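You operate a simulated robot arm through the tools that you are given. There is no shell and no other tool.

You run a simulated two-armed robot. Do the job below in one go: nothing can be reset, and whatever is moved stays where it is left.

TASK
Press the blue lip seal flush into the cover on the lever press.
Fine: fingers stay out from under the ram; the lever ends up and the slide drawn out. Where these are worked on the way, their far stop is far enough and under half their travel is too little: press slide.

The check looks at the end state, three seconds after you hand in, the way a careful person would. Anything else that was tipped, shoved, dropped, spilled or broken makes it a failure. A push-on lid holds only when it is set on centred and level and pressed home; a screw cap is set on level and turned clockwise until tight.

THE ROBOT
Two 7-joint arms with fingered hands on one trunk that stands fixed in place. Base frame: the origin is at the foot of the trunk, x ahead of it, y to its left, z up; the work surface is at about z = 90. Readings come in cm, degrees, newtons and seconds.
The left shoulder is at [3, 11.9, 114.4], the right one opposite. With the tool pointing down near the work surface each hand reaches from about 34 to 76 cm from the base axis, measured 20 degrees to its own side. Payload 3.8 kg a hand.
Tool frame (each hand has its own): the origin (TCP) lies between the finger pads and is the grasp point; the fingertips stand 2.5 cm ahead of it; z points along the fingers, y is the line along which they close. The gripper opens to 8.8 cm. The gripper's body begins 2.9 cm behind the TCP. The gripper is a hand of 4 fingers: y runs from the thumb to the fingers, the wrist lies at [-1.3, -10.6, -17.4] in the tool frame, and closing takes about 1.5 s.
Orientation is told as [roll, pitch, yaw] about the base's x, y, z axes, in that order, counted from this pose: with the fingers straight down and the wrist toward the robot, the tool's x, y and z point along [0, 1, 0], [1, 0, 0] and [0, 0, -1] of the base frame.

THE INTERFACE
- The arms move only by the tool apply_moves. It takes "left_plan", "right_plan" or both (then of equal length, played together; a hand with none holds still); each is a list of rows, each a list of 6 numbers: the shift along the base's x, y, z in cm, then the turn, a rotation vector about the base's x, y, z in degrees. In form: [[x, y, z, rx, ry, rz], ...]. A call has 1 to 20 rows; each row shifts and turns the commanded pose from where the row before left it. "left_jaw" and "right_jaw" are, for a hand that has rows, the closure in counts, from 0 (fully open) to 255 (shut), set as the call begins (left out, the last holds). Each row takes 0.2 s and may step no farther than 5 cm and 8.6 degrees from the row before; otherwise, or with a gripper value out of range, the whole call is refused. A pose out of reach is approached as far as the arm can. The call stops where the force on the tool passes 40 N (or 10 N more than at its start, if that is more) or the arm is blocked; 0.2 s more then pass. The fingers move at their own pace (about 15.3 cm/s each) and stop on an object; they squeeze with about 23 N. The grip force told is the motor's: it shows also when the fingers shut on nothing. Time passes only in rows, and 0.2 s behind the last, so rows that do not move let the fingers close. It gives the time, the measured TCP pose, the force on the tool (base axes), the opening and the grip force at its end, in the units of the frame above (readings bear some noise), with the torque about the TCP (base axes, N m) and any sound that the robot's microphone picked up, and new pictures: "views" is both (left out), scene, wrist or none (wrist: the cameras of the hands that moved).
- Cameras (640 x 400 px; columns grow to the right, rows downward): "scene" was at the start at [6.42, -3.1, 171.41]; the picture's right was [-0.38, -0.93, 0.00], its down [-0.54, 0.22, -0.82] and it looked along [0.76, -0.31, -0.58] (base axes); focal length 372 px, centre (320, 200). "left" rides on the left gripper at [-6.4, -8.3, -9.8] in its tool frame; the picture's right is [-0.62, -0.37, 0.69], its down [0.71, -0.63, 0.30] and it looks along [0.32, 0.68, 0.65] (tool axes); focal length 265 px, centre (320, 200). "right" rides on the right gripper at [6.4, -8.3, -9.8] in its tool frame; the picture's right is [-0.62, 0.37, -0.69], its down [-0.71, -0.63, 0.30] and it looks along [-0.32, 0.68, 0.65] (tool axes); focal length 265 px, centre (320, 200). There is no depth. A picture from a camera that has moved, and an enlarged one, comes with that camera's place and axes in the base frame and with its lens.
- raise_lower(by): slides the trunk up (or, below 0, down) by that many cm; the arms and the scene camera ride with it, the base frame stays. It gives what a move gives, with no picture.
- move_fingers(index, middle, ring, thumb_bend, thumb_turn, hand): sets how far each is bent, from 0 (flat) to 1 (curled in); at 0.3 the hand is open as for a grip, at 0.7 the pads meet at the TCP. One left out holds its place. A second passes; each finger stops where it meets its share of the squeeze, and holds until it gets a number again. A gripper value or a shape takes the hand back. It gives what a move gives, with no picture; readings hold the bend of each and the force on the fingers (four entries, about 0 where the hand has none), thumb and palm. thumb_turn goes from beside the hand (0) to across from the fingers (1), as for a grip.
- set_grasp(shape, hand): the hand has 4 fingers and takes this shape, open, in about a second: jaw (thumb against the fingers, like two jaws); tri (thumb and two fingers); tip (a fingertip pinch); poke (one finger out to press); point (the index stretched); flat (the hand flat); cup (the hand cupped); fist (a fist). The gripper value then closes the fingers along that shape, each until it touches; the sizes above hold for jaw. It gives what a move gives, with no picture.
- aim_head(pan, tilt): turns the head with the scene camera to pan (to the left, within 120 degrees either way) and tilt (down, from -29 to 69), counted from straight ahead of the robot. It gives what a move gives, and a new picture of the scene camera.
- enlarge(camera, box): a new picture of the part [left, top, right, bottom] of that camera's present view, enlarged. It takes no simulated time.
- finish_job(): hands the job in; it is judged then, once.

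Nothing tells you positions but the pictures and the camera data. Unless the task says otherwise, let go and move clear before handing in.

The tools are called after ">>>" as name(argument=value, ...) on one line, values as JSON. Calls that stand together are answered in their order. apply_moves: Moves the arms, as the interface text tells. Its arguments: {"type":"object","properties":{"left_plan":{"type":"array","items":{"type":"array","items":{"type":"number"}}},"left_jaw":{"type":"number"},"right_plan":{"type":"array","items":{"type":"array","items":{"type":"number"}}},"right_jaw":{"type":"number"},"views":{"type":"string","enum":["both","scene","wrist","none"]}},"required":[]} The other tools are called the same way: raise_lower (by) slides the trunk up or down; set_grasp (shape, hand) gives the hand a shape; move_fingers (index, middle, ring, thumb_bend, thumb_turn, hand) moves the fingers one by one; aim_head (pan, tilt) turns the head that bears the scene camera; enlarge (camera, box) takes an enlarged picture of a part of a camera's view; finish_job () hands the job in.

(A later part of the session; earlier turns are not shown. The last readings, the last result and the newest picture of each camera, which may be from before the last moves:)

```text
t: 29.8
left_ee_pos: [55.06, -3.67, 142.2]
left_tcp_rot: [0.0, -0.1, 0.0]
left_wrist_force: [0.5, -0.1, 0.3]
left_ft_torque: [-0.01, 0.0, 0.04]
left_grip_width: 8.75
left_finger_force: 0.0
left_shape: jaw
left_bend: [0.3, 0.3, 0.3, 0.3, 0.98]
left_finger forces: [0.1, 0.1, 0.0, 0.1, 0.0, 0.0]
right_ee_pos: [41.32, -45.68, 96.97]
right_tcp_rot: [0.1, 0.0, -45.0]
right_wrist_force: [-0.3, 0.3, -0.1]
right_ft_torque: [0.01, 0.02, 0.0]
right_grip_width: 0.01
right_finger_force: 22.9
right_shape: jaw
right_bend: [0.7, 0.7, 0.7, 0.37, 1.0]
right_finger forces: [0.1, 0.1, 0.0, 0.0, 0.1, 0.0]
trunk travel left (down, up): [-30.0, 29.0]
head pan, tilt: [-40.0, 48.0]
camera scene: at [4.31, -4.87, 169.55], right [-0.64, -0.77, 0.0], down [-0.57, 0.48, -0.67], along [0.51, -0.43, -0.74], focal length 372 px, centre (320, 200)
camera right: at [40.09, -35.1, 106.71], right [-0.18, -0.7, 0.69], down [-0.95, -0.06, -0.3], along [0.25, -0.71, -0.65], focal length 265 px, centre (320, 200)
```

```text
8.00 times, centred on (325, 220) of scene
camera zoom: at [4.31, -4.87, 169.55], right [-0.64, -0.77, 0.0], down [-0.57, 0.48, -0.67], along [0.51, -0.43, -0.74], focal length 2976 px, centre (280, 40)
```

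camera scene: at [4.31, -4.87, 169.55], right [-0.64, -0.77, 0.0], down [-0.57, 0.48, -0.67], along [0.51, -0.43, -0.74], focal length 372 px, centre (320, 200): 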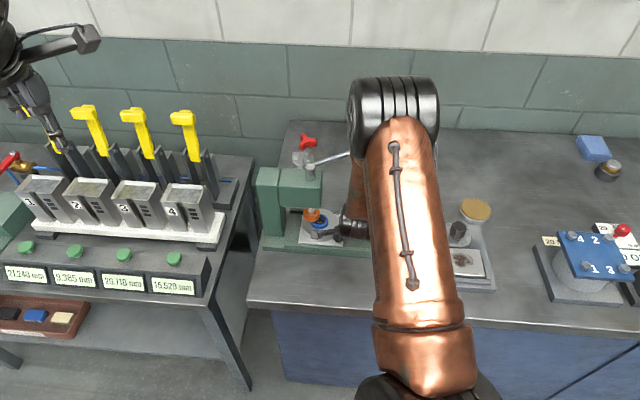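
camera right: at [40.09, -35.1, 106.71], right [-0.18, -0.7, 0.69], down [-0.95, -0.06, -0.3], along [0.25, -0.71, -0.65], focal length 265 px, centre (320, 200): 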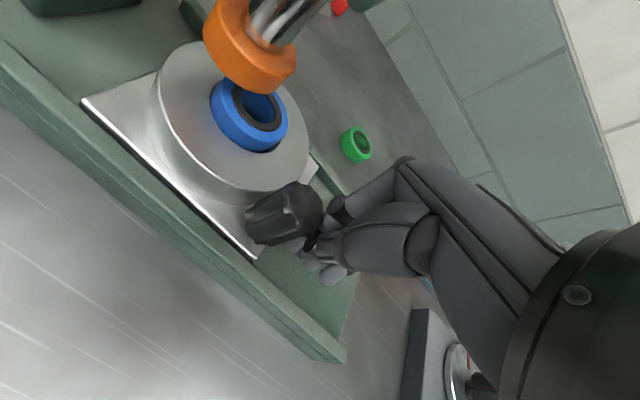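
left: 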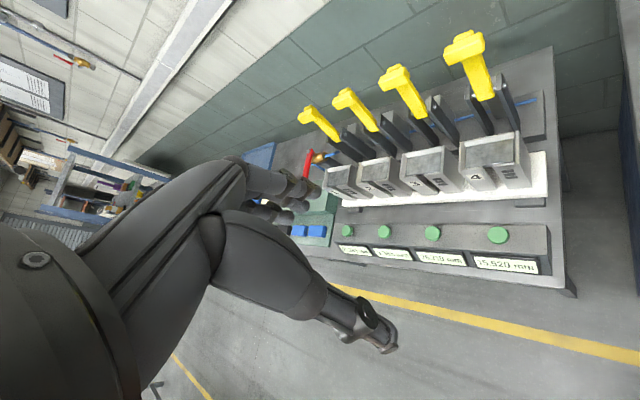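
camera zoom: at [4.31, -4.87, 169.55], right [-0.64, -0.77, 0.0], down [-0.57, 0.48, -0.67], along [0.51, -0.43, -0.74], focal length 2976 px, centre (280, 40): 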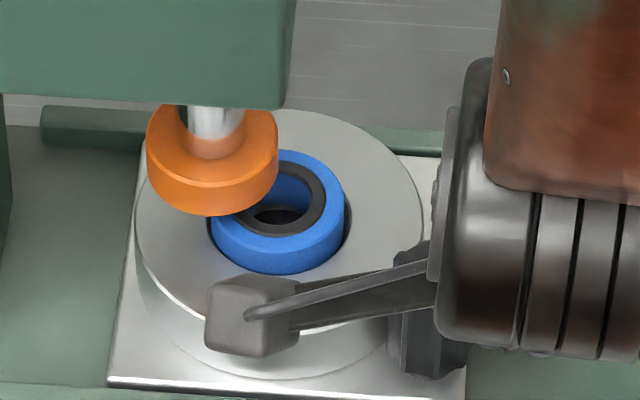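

The ram clears the seal by about 1 cm and about 2 cm of travel remains. I'll push gently to the stop.

>>> apply_moves(right_plan=[[0.35, 0.35, 0, 0, 0, 0], [0.35, 0.35, 0, 0, 0, 0], [0.35, 0.35, 0, 0, 0, 0], [0.3, 0.3, 0, 0, 0, 0], [0.2, 0.2, 0, 0, 0, 0], [0.2, 0.2, 0, 0, 0, 0], [0.2, 0.2, 0, 0, 0, 0], [0.2, 0.2, 0, 0, 0, 0], [0.2, 0.2, 0, 0, 0, 0], [0.2, 0.2, 0, 0, 0, 0]], views="both")

>>> enlarge(camera="scene", box=[280, 150, 380, 250])

```text
t: 32.0
left_ee_pos: [54.8, -4.0, 142.32]
left_tcp_rot: [0.2, -0.2, 0.1]
left_wrist_force: [-0.1, 0.6, 0.0]
left_ft_torque: [0.02, -0.04, 0.01]
left_grip_width: 8.77
left_finger_force: 0.1
left_shape: jaw
left_bend: [0.3, 0.3, 0.3, 0.3, 0.98]
left_finger forces: [0.1, 0.0, 0.0, 0.0, 0.1, 0.0]
right_ee_pos: [43.18, -43.85, 96.72]
right_tcp_rot: [-0.4, 0.2, -45.6]
right_wrist_force: [-27.3, -26.3, -0.9]
right_ft_torque: [-0.42, 0.49, -0.14]
right_grip_width: 0.0
right_finger_force: 22.8
right_shape: jaw
right_bend: [0.7, 0.7, 0.7, 0.37, 1.0]
right_finger forces: [56.1, 0.0, 0.0, 0.0, 0.1, 0.1]
trunk travel left (down, up): [-30.0, 29.0]
head pan, tilt: [-40.0, 48.0]
camera scene: at [3.8, -5.39, 169.54], right [-0.64, -0.76, 0.0], down [-0.57, 0.48, -0.67], along [0.51, -0.43, -0.74], focal length 372 px, centre (320, 200)
camera right: at [42.05, -33.32, 106.47], right [-0.18, -0.69, 0.7], down [-0.95, -0.05, -0.3], along [0.24, -0.72, -0.65], focal length 265 px, centre (320, 200)
```

scene: 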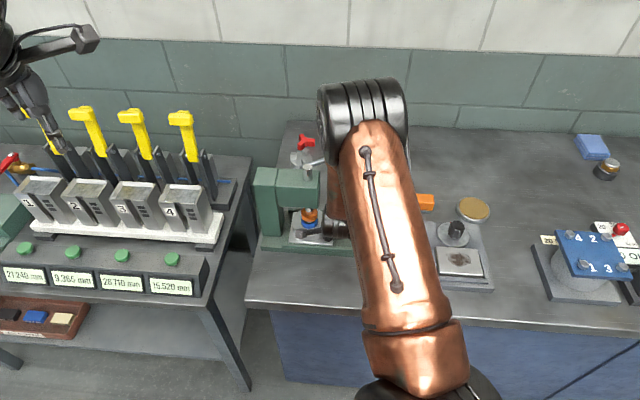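
right: 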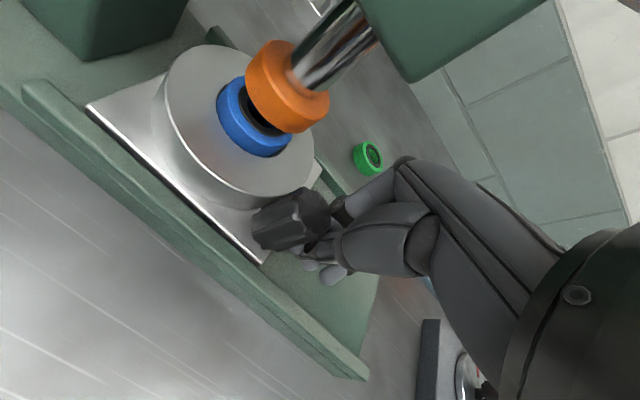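

```text
4.00 times, centred on (330, 200) of scene
camera zoom: at [3.8, -5.39, 169.54], right [-0.64, -0.76, 0.0], down [-0.57, 0.48, -0.67], along [0.51, -0.43, -0.74], focal length 1488 px, centre (280, 200)
```

zoom: 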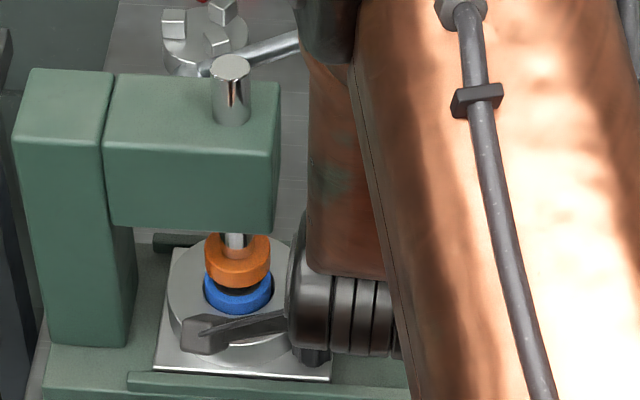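

The slide is at its far stop. I'll back away from the knob, lift clear, and turn the hand to about yaw -12° above the lever ball.

>>> apply_moves(right_plan=[[-0.6, -0.6, 0, 0, 0, 0], [-1.2, -1.2, 0, 0, 0, 0], [-1.5, -1.5, 0, 0, 0, 0], [0, 0, 4, 0, 0, 0], [0, 0, 4.5, 0, 0, 0], [0, 0, 4.5, 0, 0, 0], [0, 0, 4.5, 0, 0, 0], [0, 0, 4.5, 0, 0, 0], [0, 0, 4.5, 0, 0, 0], [0, 0, 2, 0, 0, 0], [0, 0, 0, 0, 0, 0]], right_jaw=255, views="both")

>>> enlarge(camera="scene", box=[270, 130, 400, 260])

```text
t: 34.4
left_ee_pos: [55.28, -3.67, 141.95]
left_tcp_rot: [-0.1, 0.0, 0.0]
left_wrist_force: [-0.7, -0.4, 0.0]
left_ft_torque: [0.0, 0.01, 0.0]
left_grip_width: 8.77
left_finger_force: 0.1
left_shape: jaw
left_bend: [0.3, 0.3, 0.3, 0.3, 0.98]
left_finger forces: [0.0, 0.0, 0.1, 0.0, 0.1, 0.0]
right_ee_pos: [40.49, -46.47, 125.26]
right_tcp_rot: [0.0, 0.0, -45.0]
right_wrist_force: [0.4, -0.4, -0.3]
right_ft_torque: [0.01, 0.02, -0.01]
right_grip_width: 0.02
right_finger_force: 23.6
right_shape: jaw
right_bend: [0.7, 0.7, 0.7, 0.37, 1.0]
right_finger forces: [0.0, 0.0, 0.0, 0.1, 0.0, 0.0]
trunk travel left (down, up): [-30.0, 29.0]
head pan, tilt: [-40.0, 48.0]
camera scene: at [4.34, -4.87, 169.55], right [-0.64, -0.77, 0.0], down [-0.57, 0.48, -0.67], along [0.51, -0.43, -0.74], focal length 372 px, centre (320, 200)
camera right: at [39.27, -36.03, 134.98], right [-0.18, -0.7, 0.69], down [-0.95, -0.06, -0.3], along [0.25, -0.71, -0.65], focal length 265 px, centre (320, 200)
```

scene: 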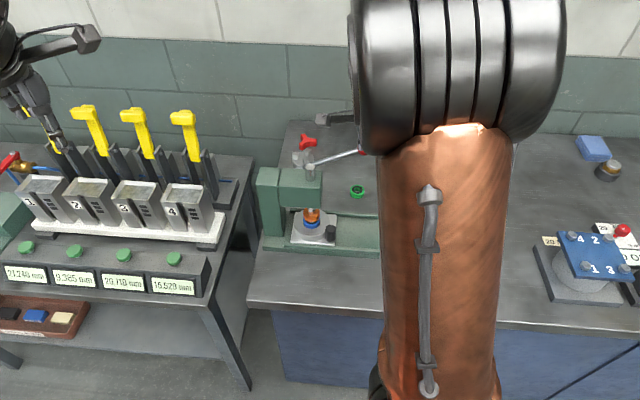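
right: 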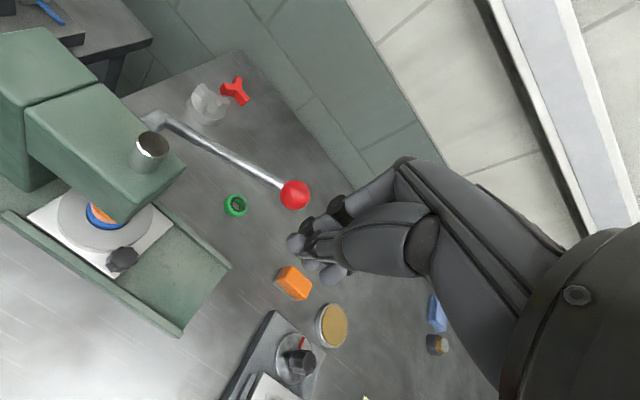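

```text
3.08 times, centred on (335, 195) of scene
camera zoom: at [4.34, -4.87, 169.55], right [-0.64, -0.77, 0.0], down [-0.57, 0.48, -0.67], along [0.51, -0.43, -0.74], focal length 1145 px, centre (274, 215)
```

zoom: 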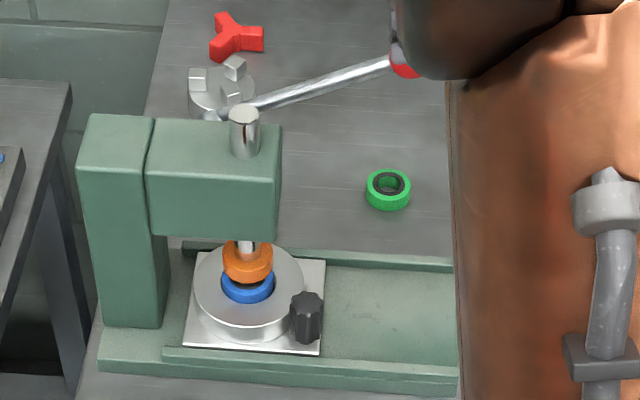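

>>> apply_moves(right_plan=[[1.7, -1.85, 0, 0, 0, 8.25], [1.7, -1.85, 0, 0, 0, 8.25], [1.7, -1.85, 0, 0, 0, 8.25], [1.7, -1.85, 0, 0, 0, 8.25], [0, 0, 0, 0, 0, 0], [0, 0, 0, 0, 0, 0]], right_jaw=60, views="both")

>>> enlarge(camera="right", box=[150, 100, 400, 350])

```text
t: 35.8
left_ee_pos: [55.24, -3.73, 142.08]
left_tcp_rot: [0.0, 0.0, 0.0]
left_wrist_force: [0.5, 0.3, 0.0]
left_ft_torque: [0.01, 0.02, -0.01]
left_grip_width: 8.73
left_finger_force: 0.1
left_shape: jaw
left_bend: [0.3, 0.3, 0.3, 0.3, 0.98]
left_finger forces: [0.0, 0.1, 0.1, 0.0, 0.1, 0.1]
right_ee_pos: [47.56, -53.58, 125.07]
right_tcp_rot: [0.1, 0.0, -11.9]
right_wrist_force: [-0.2, 0.0, 0.6]
right_ft_torque: [0.02, -0.01, 0.0]
right_grip_width: 6.74
right_finger_force: 0.1
right_shape: jaw
right_bend: [0.27, 0.35, 0.32, 0.53, 0.99]
right_finger forces: [0.1, 0.1, 0.1, 0.0, 0.0, 0.1]
trunk travel left (down, up): [-30.0, 29.0]
head pan, tilt: [-40.0, 48.0]
camera scene: at [4.34, -4.9, 169.55], right [-0.64, -0.77, 0.0], down [-0.57, 0.48, -0.67], along [0.51, -0.43, -0.74], focal length 372 px, centre (320, 200)
camera right: at [40.83, -45.51, 134.86], right [0.23, -0.68, 0.69], down [-0.76, -0.57, -0.3], along [0.6, -0.46, -0.65], focal length 265 px, centre (320, 200)
```

scene: 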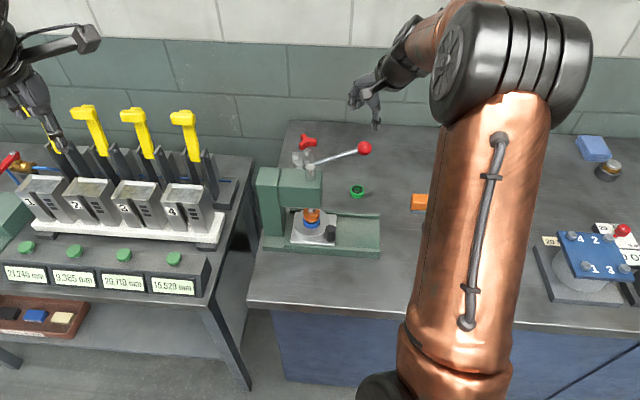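
right: 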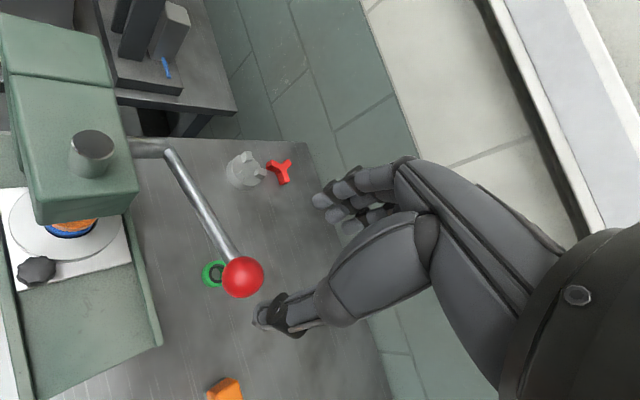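

```text
1.60 times, centred on (275, 225) of right
camera zoom: at [40.83, -45.51, 134.86], right [0.23, -0.68, 0.69], down [-0.76, -0.57, -0.3], along [0.6, -0.46, -0.65], focal length 425 px, centre (392, 160)
```

zoom: 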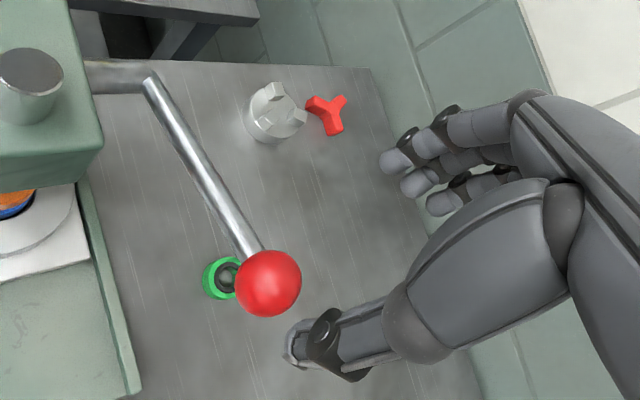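

>>> apply_moves(right_plan=[[-0.25, -0.5, -2.5, 0, 0, 0], [0, 0, -2.5, 0, 0, 0], [0, 0, -2.5, 0, 0, 0], [0, 0, -2.2, 0, 0, 0], [0, 0, 0, 0, 0, 0]], views="wrist")

>>> enlarge(camera="right", box=[200, 120, 400, 320])

>>> enlarge(camera="scene", box=[300, 90, 420, 210])

```text
t: 37.0
left_ee_pos: [55.18, -3.68, 142.12]
left_tcp_rot: [0.1, 0.0, 0.1]
left_wrist_force: [0.1, -0.4, -1.3]
left_ft_torque: [0.03, -0.01, -0.01]
left_grip_width: 8.75
left_finger_force: 0.0
left_shape: jaw
left_bend: [0.3, 0.3, 0.3, 0.3, 0.98]
left_finger forces: [0.0, 0.0, 0.0, 0.0, 0.1, 0.0]
right_ee_pos: [47.3, -54.13, 115.67]
right_tcp_rot: [0.0, 0.0, -12.0]
right_wrist_force: [0.5, -0.8, 0.0]
right_ft_torque: [-0.02, -0.04, 0.0]
right_grip_width: 6.74
right_finger_force: 0.1
right_shape: jaw
right_bend: [0.27, 0.35, 0.32, 0.53, 0.99]
right_finger forces: [0.0, 0.0, 0.0, 0.0, 0.0, 0.1]
trunk travel left (down, up): [-30.0, 29.0]
head pan, tilt: [-40.0, 48.0]
camera right: at [40.56, -46.09, 125.34], right [0.23, -0.68, 0.69], down [-0.76, -0.57, -0.3], along [0.6, -0.46, -0.65], focal length 265 px, centre (320, 200)
```

right: 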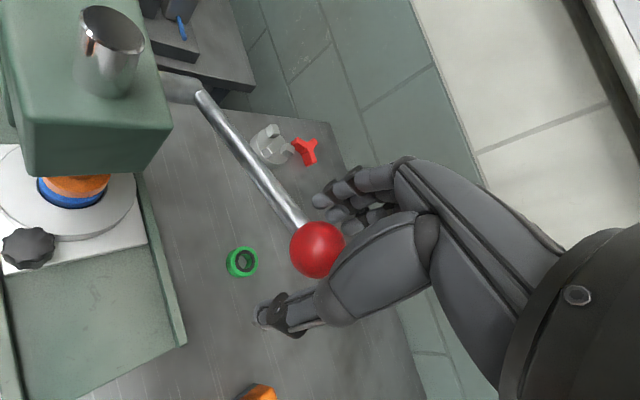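

```text
2.00 times, centred on (300, 220) of right
camera zoom: at [40.56, -46.09, 125.34], right [0.23, -0.68, 0.69], down [-0.76, -0.57, -0.3], along [0.6, -0.46, -0.65], focal length 531 px, centre (360, 160)
```

zoom: 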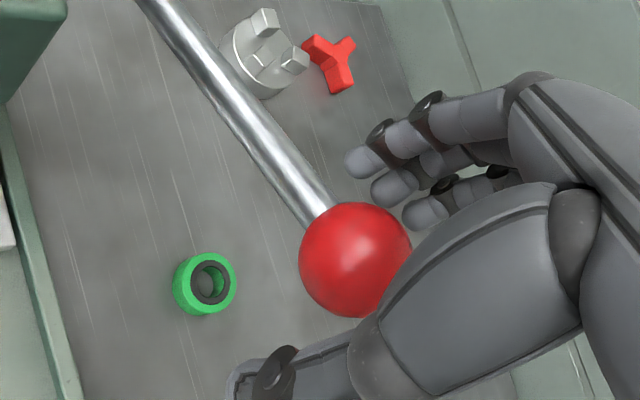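

```text
3.33 times, centred on (360, 150) of scene
camera zoom: at [4.3, -4.81, 169.55], right [-0.64, -0.77, 0.0], down [-0.57, 0.48, -0.67], along [0.51, -0.43, -0.74], focal length 1240 px, centre (187, 367)
```

zoom: 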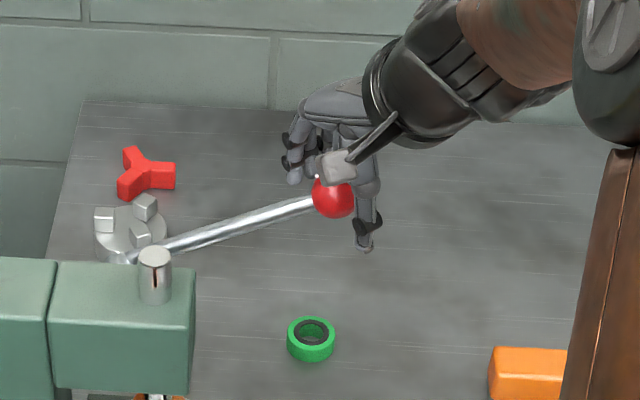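

>>> apply_moves(right_plan=[[-0.2, 0.1, -0.4, 0, 0, 0], [0, 0, 0, 0, 0, 0]], views="none")

>>> apply_moves(right_plan=[[0, 0, 0, 0, 0, 0], [0, 0, 0, 0, 0, 0], [0, 0, 0, 0, 0, 0], [0, 0, 0, 0, 0, 0], [0, 0, 0, 0, 0, 0], [0, 0, 0, 0, 0, 0], [0, 0, 0, 0, 0, 0]], right_jaw=255, views="both")

>>> enlarge(camera="right", box=[200, 120, 400, 320])

```text
t: 37.6
left_ee_pos: [55.24, -3.66, 142.09]
left_tcp_rot: [0.0, 0.0, 0.0]
left_wrist_force: [0.0, -0.4, -0.2]
left_ft_torque: [-0.02, -0.02, 0.01]
left_grip_width: 8.74
left_finger_force: 0.1
left_shape: jaw
left_bend: [0.3, 0.3, 0.3, 0.3, 0.98]
left_finger forces: [0.0, 0.1, 0.0, 0.1, 0.0, 0.0]
right_ee_pos: [47.07, -54.16, 115.08]
right_tcp_rot: [0.0, -0.1, -12.0]
right_wrist_force: [0.5, -1.0, -0.5]
right_ft_torque: [0.0, 0.02, 0.01]
right_grip_width: 6.74
right_finger_force: 0.2
right_shape: jaw
right_bend: [0.27, 0.35, 0.32, 0.53, 0.99]
right_finger forces: [0.0, 0.0, 0.0, 0.0, 0.0, 0.0]
trunk travel left (down, up): [-30.0, 29.0]
head pan, tilt: [-40.0, 48.0]
```

```text
t: 39.2
left_ee_pos: [55.32, -3.77, 142.06]
left_tcp_rot: [0.0, 0.1, 0.0]
left_wrist_force: [0.6, 0.0, 0.4]
left_ft_torque: [-0.03, 0.0, -0.03]
left_grip_width: 8.74
left_finger_force: 0.1
left_shape: jaw
left_bend: [0.3, 0.3, 0.3, 0.3, 0.98]
left_finger forces: [0.0, 0.0, 0.0, 0.0, 0.1, 0.0]
right_ee_pos: [46.87, -54.26, 115.05]
right_tcp_rot: [0.1, 0.1, -12.0]
right_wrist_force: [-2.6, 0.7, -8.3]
right_ft_torque: [-0.03, 0.05, -0.03]
right_grip_width: 2.37
right_finger_force: 23.1
right_shape: jaw
right_bend: [0.74, 0.48, 0.51, 0.74, 1.0]
right_finger forces: [10.2, 6.3, 0.7, 0.0, 20.8, 0.0]
trunk travel left (down, up): [-30.0, 29.0]
head pan, tilt: [-40.0, 48.0]
camera scene: at [4.33, -4.95, 169.54], right [-0.64, -0.77, 0.0], down [-0.57, 0.48, -0.67], along [0.51, -0.43, -0.74], focal length 372 px, centre (320, 200)
camera right: at [40.3, -46.11, 124.9], right [0.23, -0.68, 0.69], down [-0.77, -0.57, -0.3], along [0.6, -0.46, -0.66], focal length 265 px, centre (320, 200)
```

scene: 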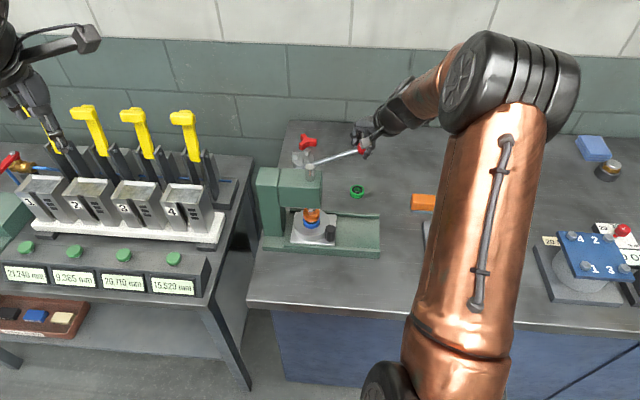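
right: 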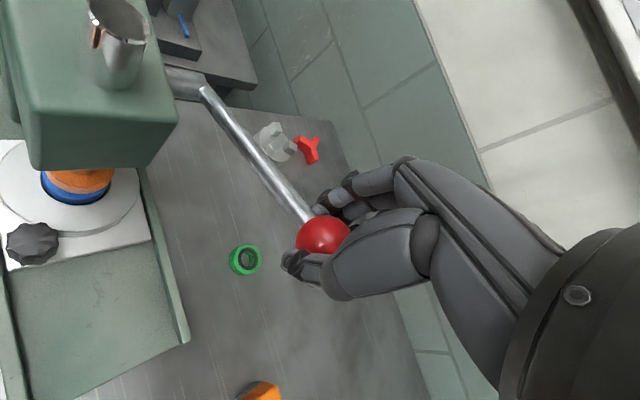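

```text
2.00 times, centred on (300, 220) of right
camera zoom: at [40.3, -46.11, 124.9], right [0.23, -0.68, 0.69], down [-0.77, -0.57, -0.3], along [0.6, -0.46, -0.66], focal length 531 px, centre (360, 160)
```

zoom: 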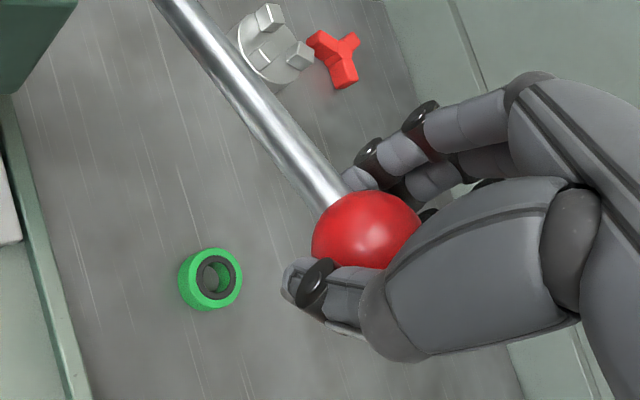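

>>> apply_moves(right_plan=[[-0.2, -0.2, -0.72, 0, 0, 0], [-0.18, -0.18, -0.73, 0, 0, 0], [-0.15, -0.15, -0.74, 0, 0, 0], [-0.12, -0.12, -0.75, 0, 0, 0], [0, 0, 0, 0, 0, 0]], views="both")

>>> enlarge(camera="scene", box=[270, 130, 400, 260])

```text
t: 40.4
left_ee_pos: [55.12, -3.76, 142.05]
left_tcp_rot: [0.0, 0.0, 0.0]
left_wrist_force: [-0.5, 0.2, 0.4]
left_ft_torque: [-0.01, 0.02, -0.04]
left_grip_width: 8.75
left_finger_force: 0.0
left_shape: jaw
left_bend: [0.3, 0.3, 0.3, 0.3, 0.98]
left_finger forces: [0.0, 0.0, 0.1, 0.1, 0.1, 0.0]
right_ee_pos: [46.16, -54.84, 112.09]
right_tcp_rot: [0.0, 0.1, -12.1]
right_wrist_force: [-3.5, -2.7, 0.5]
right_ft_torque: [-0.03, -0.01, -0.1]
right_grip_width: 2.38
right_finger_force: 23.1
right_shape: jaw
right_bend: [0.75, 0.48, 0.51, 0.75, 1.0]
right_finger forces: [10.3, 5.5, 0.8, 0.1, 17.5, 0.0]
trunk travel left (down, up): [-30.0, 29.0]
head pan, tilt: [-40.0, 48.0]
camera scene: at [4.27, -4.92, 169.55], right [-0.64, -0.77, 0.0], down [-0.57, 0.48, -0.67], along [0.51, -0.43, -0.74], focal length 372 px, centre (320, 200)
camera right: at [39.44, -46.78, 121.96], right [0.23, -0.68, 0.69], down [-0.77, -0.57, -0.3], along [0.6, -0.46, -0.65], focal length 265 px, centre (320, 200)
```

scene: 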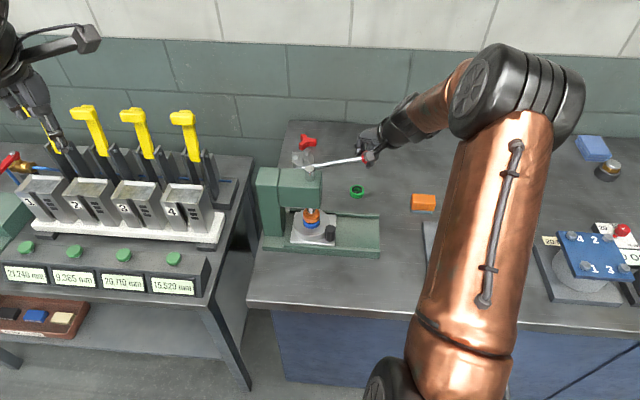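
right: 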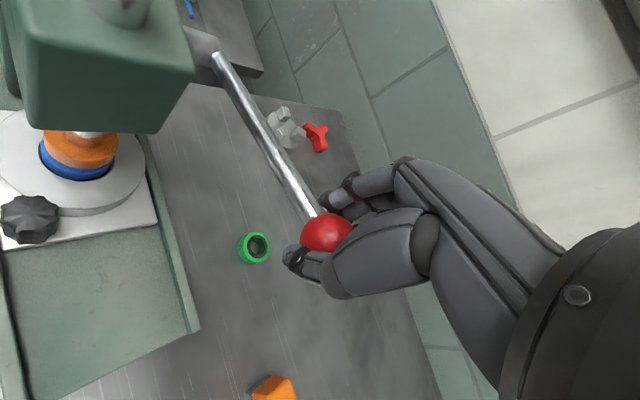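

```text
3.08 times, centred on (335, 195) of scene
camera zoom: at [4.27, -4.92, 169.55], right [-0.64, -0.77, 0.0], down [-0.57, 0.48, -0.67], along [0.51, -0.43, -0.74], focal length 1145 px, centre (274, 215)
```

zoom: 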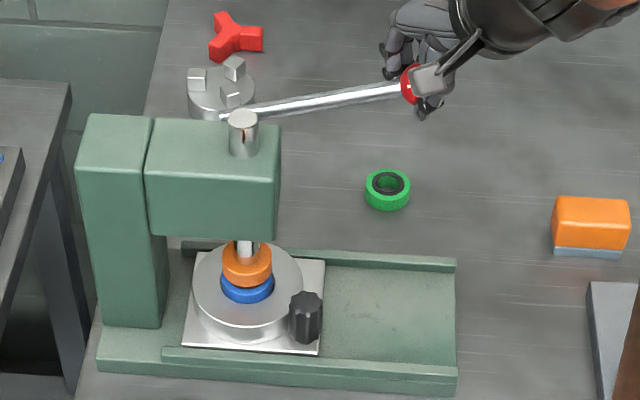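

>>> apply_moves(right_plan=[[-0.14, -0.14, -0.76, 0, 0, 0], [-0.1, -0.1, -0.77, 0, 0, 0], [-0.06, -0.06, -0.77, 0, 0, 0], [-0.03, -0.03, -0.77, 0, 0, 0], [0, 0, -0.77, 0, 0, 0], [0, 0, 0, 0, 0, 0]], views="both")

>>> enlarge(camera="scene", box=[270, 130, 400, 260])

```text
t: 41.8
left_ee_pos: [55.11, -3.76, 142.17]
left_tcp_rot: [0.0, 0.0, 0.0]
left_wrist_force: [-0.5, 1.1, -0.2]
left_ft_torque: [-0.03, 0.01, -0.01]
left_grip_width: 8.76
left_finger_force: 0.1
left_shape: jaw
left_bend: [0.3, 0.3, 0.3, 0.3, 0.98]
left_finger forces: [0.1, 0.1, 0.0, 0.0, 0.0, 0.0]
right_ee_pos: [45.92, -55.14, 108.36]
right_tcp_rot: [0.1, 0.0, -12.1]
right_wrist_force: [-7.6, -2.0, 0.4]
right_ft_torque: [-0.01, 0.04, -0.15]
right_grip_width: 2.21
right_finger_force: 22.6
right_shape: jaw
right_bend: [0.75, 0.5, 0.52, 0.75, 1.0]
right_finger forces: [9.4, 4.2, 0.7, 0.0, 17.3, 0.0]
trunk travel left (down, up): [-30.0, 29.0]
head pan, tilt: [-40.0, 48.0]
camera scene: at [4.17, -4.92, 169.55], right [-0.64, -0.77, 0.0], down [-0.57, 0.48, -0.67], along [0.51, -0.43, -0.74], focal length 372 px, centre (320, 200)
camera right: at [39.16, -47.14, 118.2], right [0.23, -0.68, 0.69], down [-0.77, -0.57, -0.3], along [0.6, -0.46, -0.65], focal length 265 px, centre (320, 200)
```

scene: 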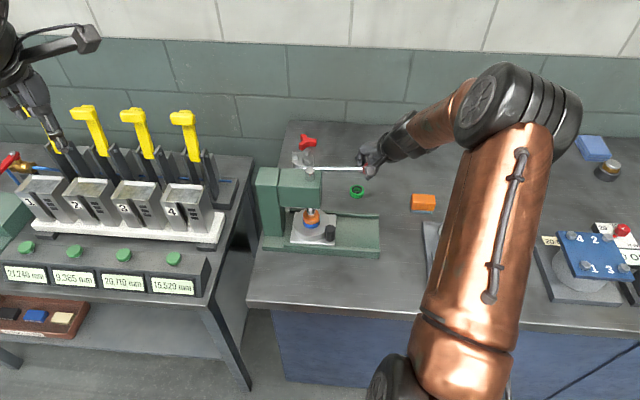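
right: 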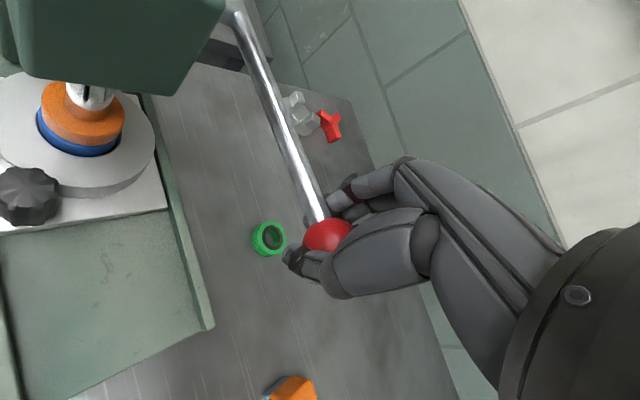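

```text
3.08 times, centred on (335, 195) of scene
camera zoom: at [4.17, -4.92, 169.55], right [-0.64, -0.77, 0.0], down [-0.57, 0.48, -0.67], along [0.51, -0.43, -0.74], focal length 1145 px, centre (274, 215)
```

zoom: 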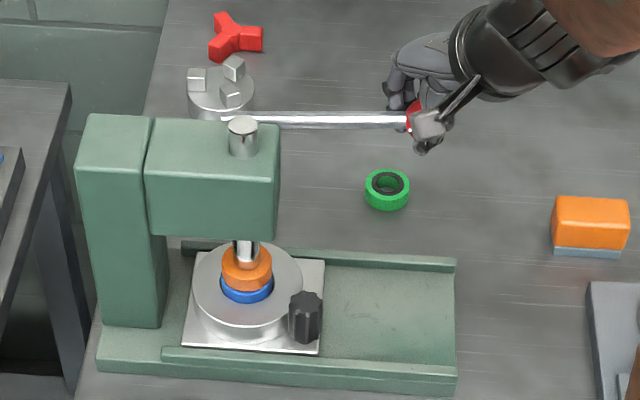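

>>> apply_moves(right_plan=[[-0.25, -0.15, -0.7, 0, 0, 0], [-0.2, -0.12, -0.75, 0, 0, 0], [-0.1, -0.08, -0.75, 0, 0, 0], [0.05, 0.05, -0.75, 0, 0, 0], [0, 0, 0, 0, 0, 0]], views="both")

>>> enlarge(camera="scene", box=[270, 130, 400, 260])

>>> enlarge(camera="right", box=[0, 0, 160, 160])

```text
t: 43.0
left_ee_pos: [55.28, -3.64, 142.04]
left_tcp_rot: [0.0, 0.0, 0.0]
left_wrist_force: [0.2, 0.6, -0.3]
left_ft_torque: [-0.02, 0.03, 0.02]
left_grip_width: 8.76
left_finger_force: 0.0
left_shape: jaw
left_bend: [0.3, 0.3, 0.3, 0.3, 0.98]
left_finger forces: [0.0, 0.1, 0.1, 0.0, 0.0, 0.0]
right_ee_pos: [45.6, -55.23, 105.57]
right_tcp_rot: [0.2, 0.0, -12.0]
right_wrist_force: [4.5, 1.1, 1.7]
right_ft_torque: [0.15, -0.15, -0.07]
right_grip_width: 2.22
right_finger_force: 22.9
right_shape: jaw
right_bend: [0.76, 0.49, 0.51, 0.78, 1.0]
right_finger forces: [13.1, 5.6, 0.7, 0.1, 15.7, 0.1]
trunk travel left (down, up): [-30.0, 29.0]
head pan, tilt: [-40.0, 48.0]
camera scene: at [4.39, -4.81, 169.55], right [-0.64, -0.77, 0.0], down [-0.57, 0.48, -0.67], along [0.51, -0.43, -0.74], focal length 372 px, centre (320, 200)
camera right: at [38.85, -47.15, 115.26], right [0.23, -0.68, 0.69], down [-0.76, -0.57, -0.3], along [0.6, -0.46, -0.65], focal length 265 px, centre (320, 200)
```

scene: 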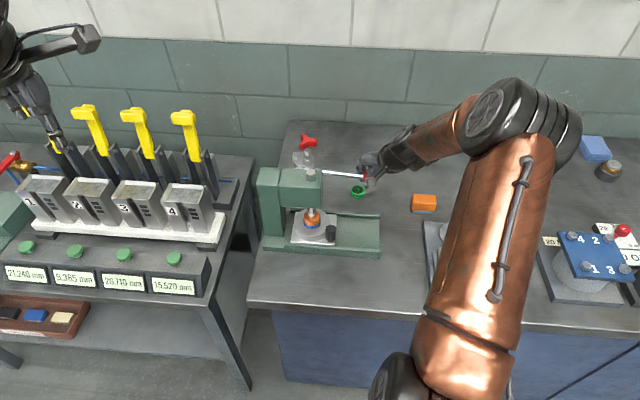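
right: 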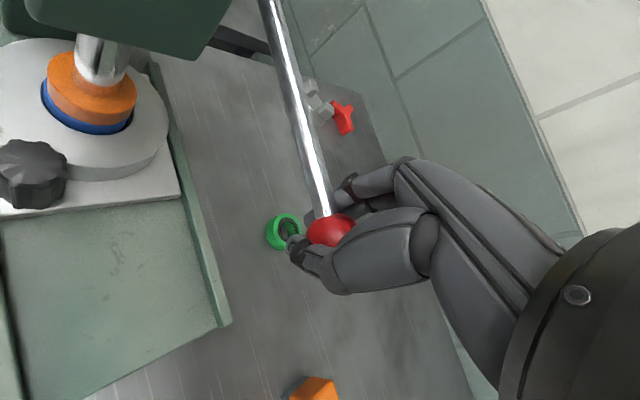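

```text
3.08 times, centred on (335, 195) of scene
camera zoom: at [4.39, -4.81, 169.55], right [-0.64, -0.77, 0.0], down [-0.57, 0.48, -0.67], along [0.51, -0.43, -0.74], focal length 1145 px, centre (274, 215)
```

zoom: 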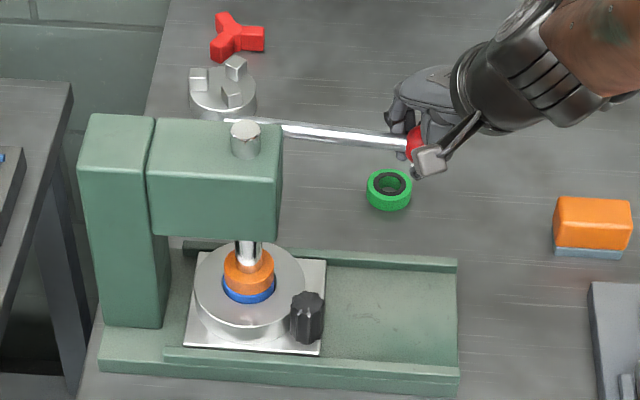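

```text
2.50 times, centred on (80, 80) of right
camera zoom: at [38.85, -47.15, 115.26], right [0.23, -0.68, 0.69], down [-0.76, -0.57, -0.3], along [0.6, -0.46, -0.65], focal length 664 px, centre (920, 500)
```

zoom: 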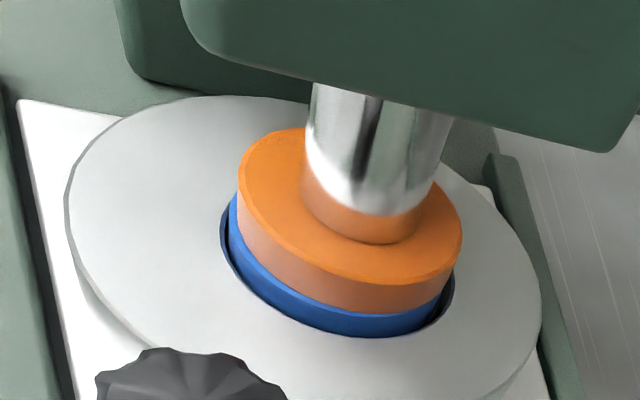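

>>> apply_moves(right_plan=[[0.14, 0.1, -0.7, 0, 0, 0], [0.12, 0.1, -0.7, 0, 0, 0], [0.14, 0.13, -0.7, 0, 0, 0], [0, 0, 0, 0, 0, 0]], views="both")

>>> enlarge(camera="scene", box=[270, 130, 400, 260])

>>> enlarge(camera="right", box=[0, 0, 160, 160])

```text
t: 44.0
left_ee_pos: [55.18, -3.71, 142.16]
left_tcp_rot: [0.1, 0.0, 0.1]
left_wrist_force: [0.1, -0.6, -0.8]
left_ft_torque: [0.02, -0.01, 0.01]
left_grip_width: 8.76
left_finger_force: 0.0
left_shape: jaw
left_bend: [0.3, 0.3, 0.3, 0.3, 0.98]
left_finger forces: [0.1, 0.0, 0.0, 0.1, 0.0, 0.1]
right_ee_pos: [45.85, -55.02, 103.28]
right_tcp_rot: [0.0, 0.1, -11.9]
right_wrist_force: [0.3, 0.0, 1.3]
right_ft_torque: [0.19, -0.07, -0.14]
right_grip_width: 2.21
right_finger_force: 23.4
right_shape: jaw
right_bend: [0.76, 0.5, 0.51, 0.79, 1.0]
right_finger forces: [12.7, 5.2, 0.5, 0.0, 15.7, 0.1]
trunk travel left (down, up): [-30.0, 29.0]
head pan, tilt: [-40.0, 48.0]
camera scene: at [4.31, -4.84, 169.54], right [-0.64, -0.77, 0.0], down [-0.57, 0.48, -0.67], along [0.51, -0.43, -0.74], focal length 372 px, centre (320, 200)
camera right: at [39.09, -46.9, 113.1], right [0.23, -0.68, 0.69], down [-0.77, -0.57, -0.3], along [0.6, -0.46, -0.66], focal length 265 px, centre (320, 200)
```

scene: 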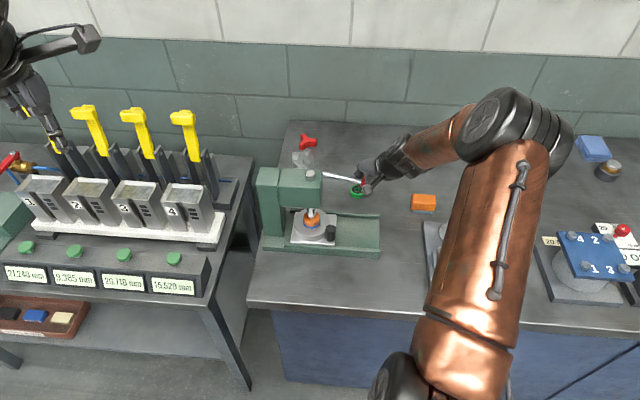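
right: 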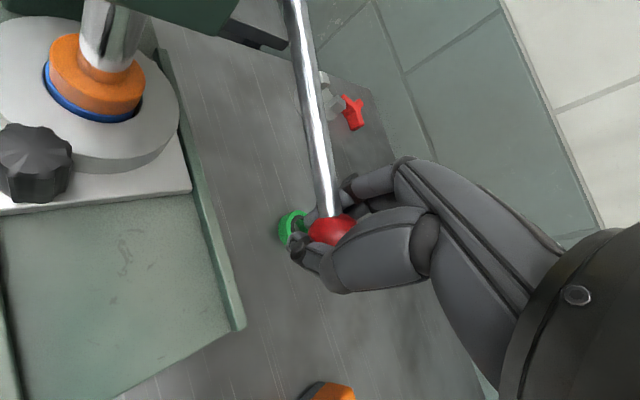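

```text
3.08 times, centred on (335, 195) of scene
camera zoom: at [4.31, -4.84, 169.54], right [-0.64, -0.77, 0.0], down [-0.57, 0.48, -0.67], along [0.51, -0.43, -0.74], focal length 1145 px, centre (274, 215)
```

zoom: 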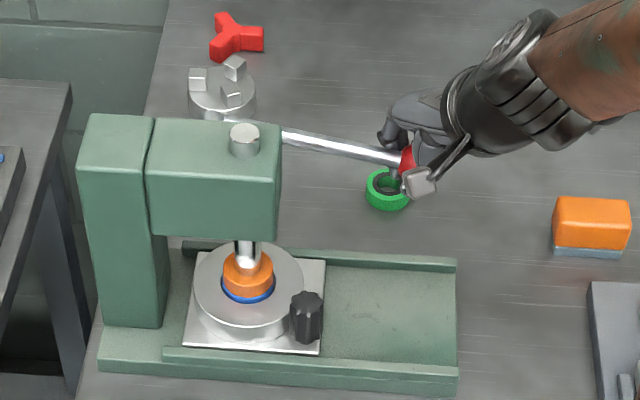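

```text
2.50 times, centred on (80, 80) of right
camera zoom: at [39.09, -46.9, 113.1], right [0.23, -0.68, 0.69], down [-0.77, -0.57, -0.3], along [0.6, -0.46, -0.66], focal length 664 px, centre (920, 500)
```

zoom: 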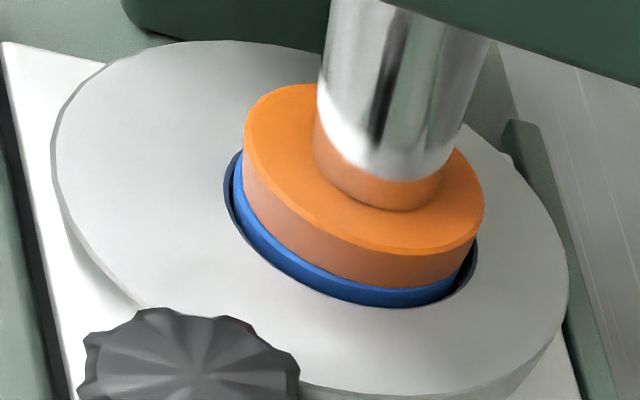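

>>> apply_moves(right_plan=[[0.13, 0.13, -0.72, 0, 0, 0], [0.15, 0.15, -0.71, 0, 0, 0], [0.17, 0.17, -0.7, 0, 0, 0], [0, 0, 0, 0, 0, 0]], views="none")

>>> enlarge(camera="scene", box=[270, 130, 400, 260])

>>> enlarge(camera="right", box=[0, 0, 160, 160])

```text
t: 45.0
left_ee_pos: [55.2, -3.75, 142.13]
left_tcp_rot: [0.0, 0.1, -0.1]
left_wrist_force: [0.8, 0.1, 0.1]
left_ft_torque: [0.02, 0.02, 0.0]
left_grip_width: 8.77
left_finger_force: 0.1
left_shape: jaw
left_bend: [0.3, 0.3, 0.3, 0.3, 0.98]
left_finger forces: [0.0, 0.1, 0.0, 0.0, 0.1, 0.1]
right_ee_pos: [46.23, -54.58, 101.29]
right_tcp_rot: [0.0, 0.1, -12.1]
right_wrist_force: [2.2, 0.2, 0.3]
right_ft_torque: [0.17, -0.02, -0.18]
right_grip_width: 2.15
right_finger_force: 22.8
right_shape: jaw
right_bend: [0.76, 0.51, 0.52, 0.79, 0.99]
right_finger forces: [13.3, 4.6, 0.3, 0.1, 15.0, 0.0]
trunk travel left (down, up): [-30.0, 29.0]
head pan, tilt: [-40.0, 48.0]
```

```text
3.08 times, centred on (335, 195) of scene
camera zoom: at [4.33, -4.83, 169.54], right [-0.64, -0.77, 0.0], down [-0.57, 0.48, -0.67], along [0.51, -0.43, -0.74], focal length 1145 px, centre (274, 215)
```

zoom: 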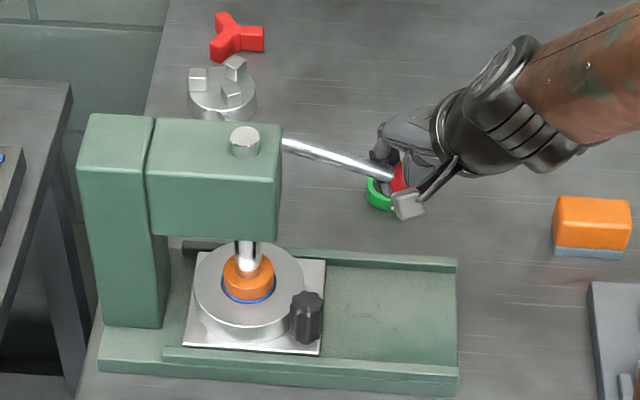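

```text
2.50 times, centred on (80, 80) of right
camera zoom: at [39.46, -46.47, 110.98], right [0.23, -0.68, 0.69], down [-0.77, -0.57, -0.3], along [0.6, -0.46, -0.65], focal length 664 px, centre (920, 500)
```

zoom: 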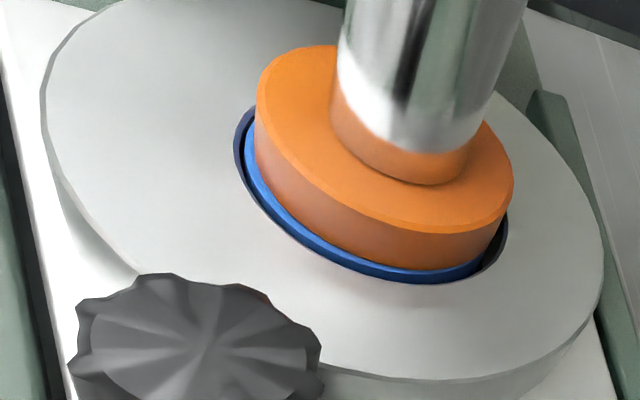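

>>> apply_moves(right_plan=[[0.22, 0.2, -0.7, 0, 0, 0], [0.23, 0.22, -0.69, 0, 0, 0], [0, 0, 0, 0, 0, 0]], views="none")

>>> enlarge(camera="scene", box=[270, 130, 400, 260])

>>> enlarge(camera="right", box=[0, 0, 160, 160])

```text
t: 45.8
left_ee_pos: [55.01, -3.7, 142.26]
left_tcp_rot: [0.1, -0.1, -0.1]
left_wrist_force: [-0.7, -0.2, 0.7]
left_ft_torque: [0.0, -0.01, 0.02]
left_grip_width: 8.76
left_finger_force: 0.1
left_shape: jaw
left_bend: [0.3, 0.3, 0.3, 0.3, 0.98]
left_finger forces: [0.0, 0.0, 0.1, 0.0, 0.0, 0.0]
right_ee_pos: [46.62, -54.27, 100.06]
right_tcp_rot: [0.0, -0.2, -12.1]
right_wrist_force: [-5.4, -2.6, 12.5]
right_ft_torque: [0.24, -0.17, -0.33]
right_grip_width: 1.97
right_finger_force: 23.0
right_shape: jaw
right_bend: [0.76, 0.54, 0.52, 0.81, 0.99]
right_finger forces: [14.8, 0.9, 0.0, 0.0, 13.7, 0.0]
trunk travel left (down, up): [-30.0, 29.0]
head pan, tilt: [-40.0, 48.0]
```

```text
3.08 times, centred on (335, 195) of scene
camera zoom: at [4.06, -4.76, 169.57], right [-0.64, -0.77, 0.0], down [-0.57, 0.48, -0.67], along [0.51, -0.43, -0.74], focal length 1145 px, centre (274, 215)
```

zoom: 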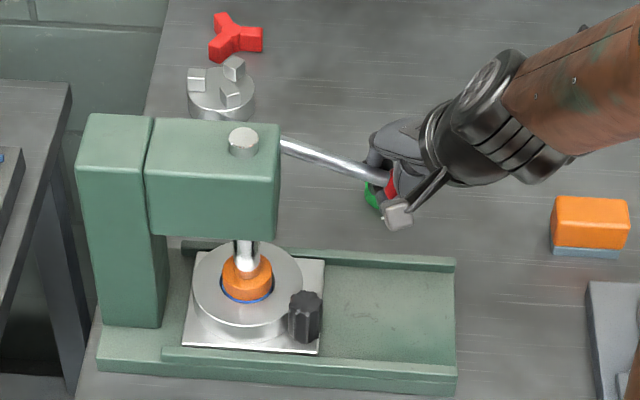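

```text
2.50 times, centred on (80, 80) of right
camera zoom: at [39.85, -46.14, 109.78], right [0.23, -0.68, 0.7], down [-0.77, -0.57, -0.3], along [0.6, -0.46, -0.65], focal length 664 px, centre (920, 500)
```

zoom: 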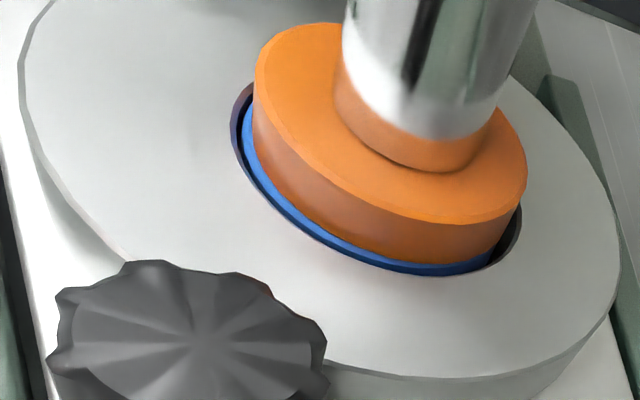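

>>> enlarge(camera="right", box=[220, 120, 420, 320])

>>> enlarge(camera="scene", box=[360, 150, 430, 220])

```text
2.00 times, centred on (320, 220) of right
camera zoom: at [39.85, -46.14, 109.78], right [0.23, -0.68, 0.7], down [-0.77, -0.57, -0.3], along [0.6, -0.46, -0.65], focal length 531 px, centre (320, 160)
```

zoom: 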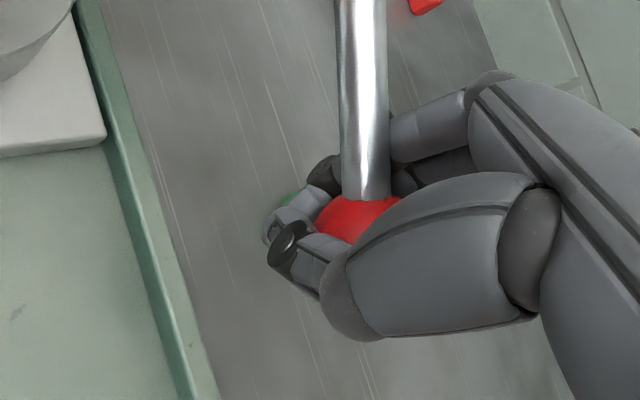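

```text
5.71 times, centred on (395, 185) of scene
camera zoom: at [4.06, -4.76, 169.57], right [-0.64, -0.77, 0.0], down [-0.57, 0.48, -0.67], along [0.51, -0.43, -0.74], focal length 2126 px, centre (-109, 286)
```

zoom: 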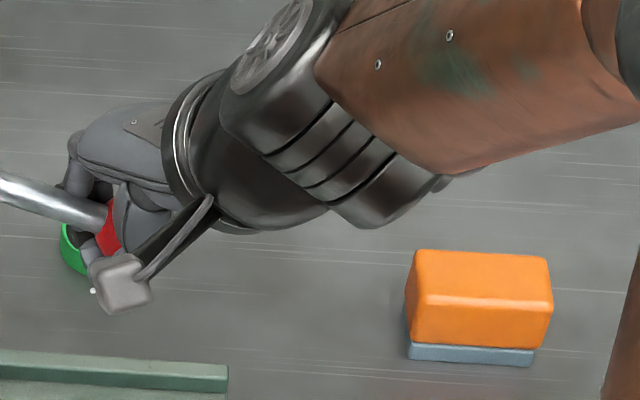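

>>> apply_moves(right_plan=[[0.12, 0.12, -0.5, 0, 0, 0], [0.15, 0.15, -0.5, 0, 0, 0], [0.15, 0.15, -0.5, 0, 0, 0], [0, 0, 0, 0, 0, 0]], views="none")

>>> enlarge(camera="scene", box=[270, 130, 400, 260])

>>> enlarge(camera="right", box=[0, 0, 160, 160])

>>> enlarge(camera="right", box=[220, 120, 420, 320])

```text
t: 46.8
left_ee_pos: [55.14, -3.8, 142.15]
left_tcp_rot: [-0.1, -0.2, 0.0]
left_wrist_force: [-0.6, -0.1, -0.3]
left_ft_torque: [0.0, 0.01, -0.01]
left_grip_width: 8.79
left_finger_force: 0.1
left_shape: jaw
left_bend: [0.3, 0.3, 0.3, 0.3, 0.98]
left_finger forces: [0.0, 0.1, 0.0, 0.1, 0.1, 0.0]
right_ee_pos: [47.12, -54.04, 98.72]
right_tcp_rot: [-0.3, -0.4, -12.2]
right_wrist_force: [1.8, -15.4, 24.7]
right_ft_torque: [0.65, -0.41, -0.69]
right_grip_width: 1.86
right_finger_force: 22.6
right_shape: jaw
right_bend: [0.76, 0.55, 0.52, 0.81, 1.0]
right_finger forces: [27.7, 0.0, 0.0, 0.1, 8.9, 0.0]
trunk travel left (down, up): [-30.0, 29.0]
head pan, tilt: [-40.0, 48.0]
```

```text
3.08 times, centred on (335, 195) of scene
camera zoom: at [4.1, -4.89, 169.57], right [-0.64, -0.77, 0.0], down [-0.57, 0.48, -0.67], along [0.51, -0.43, -0.74], focal length 1145 px, centre (274, 215)
```

zoom: 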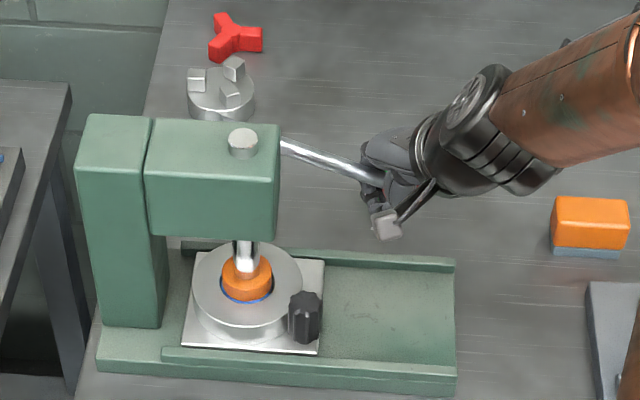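

```text
2.50 times, centred on (80, 80) of right
camera zoom: at [40.43, -45.85, 108.41], right [0.22, -0.68, 0.7], down [-0.77, -0.57, -0.31], along [0.6, -0.47, -0.65], focal length 664 px, centre (920, 500)
```

zoom: 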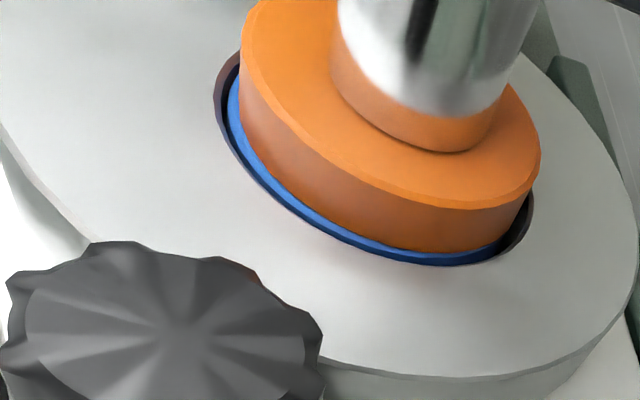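

```text
2.00 times, centred on (320, 220) of right
camera zoom: at [40.43, -45.85, 108.41], right [0.22, -0.68, 0.7], down [-0.77, -0.57, -0.31], along [0.6, -0.47, -0.65], focal length 531 px, centre (320, 160)
```

zoom: 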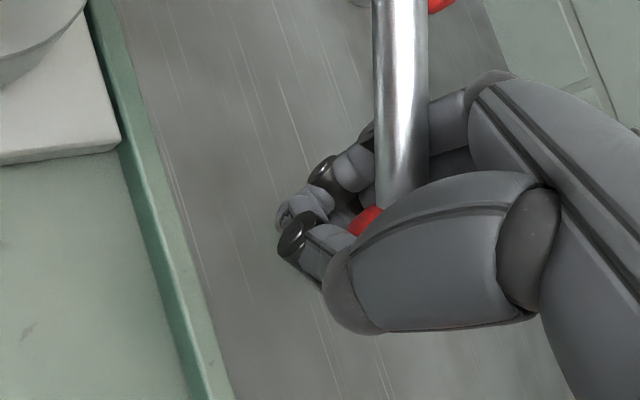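

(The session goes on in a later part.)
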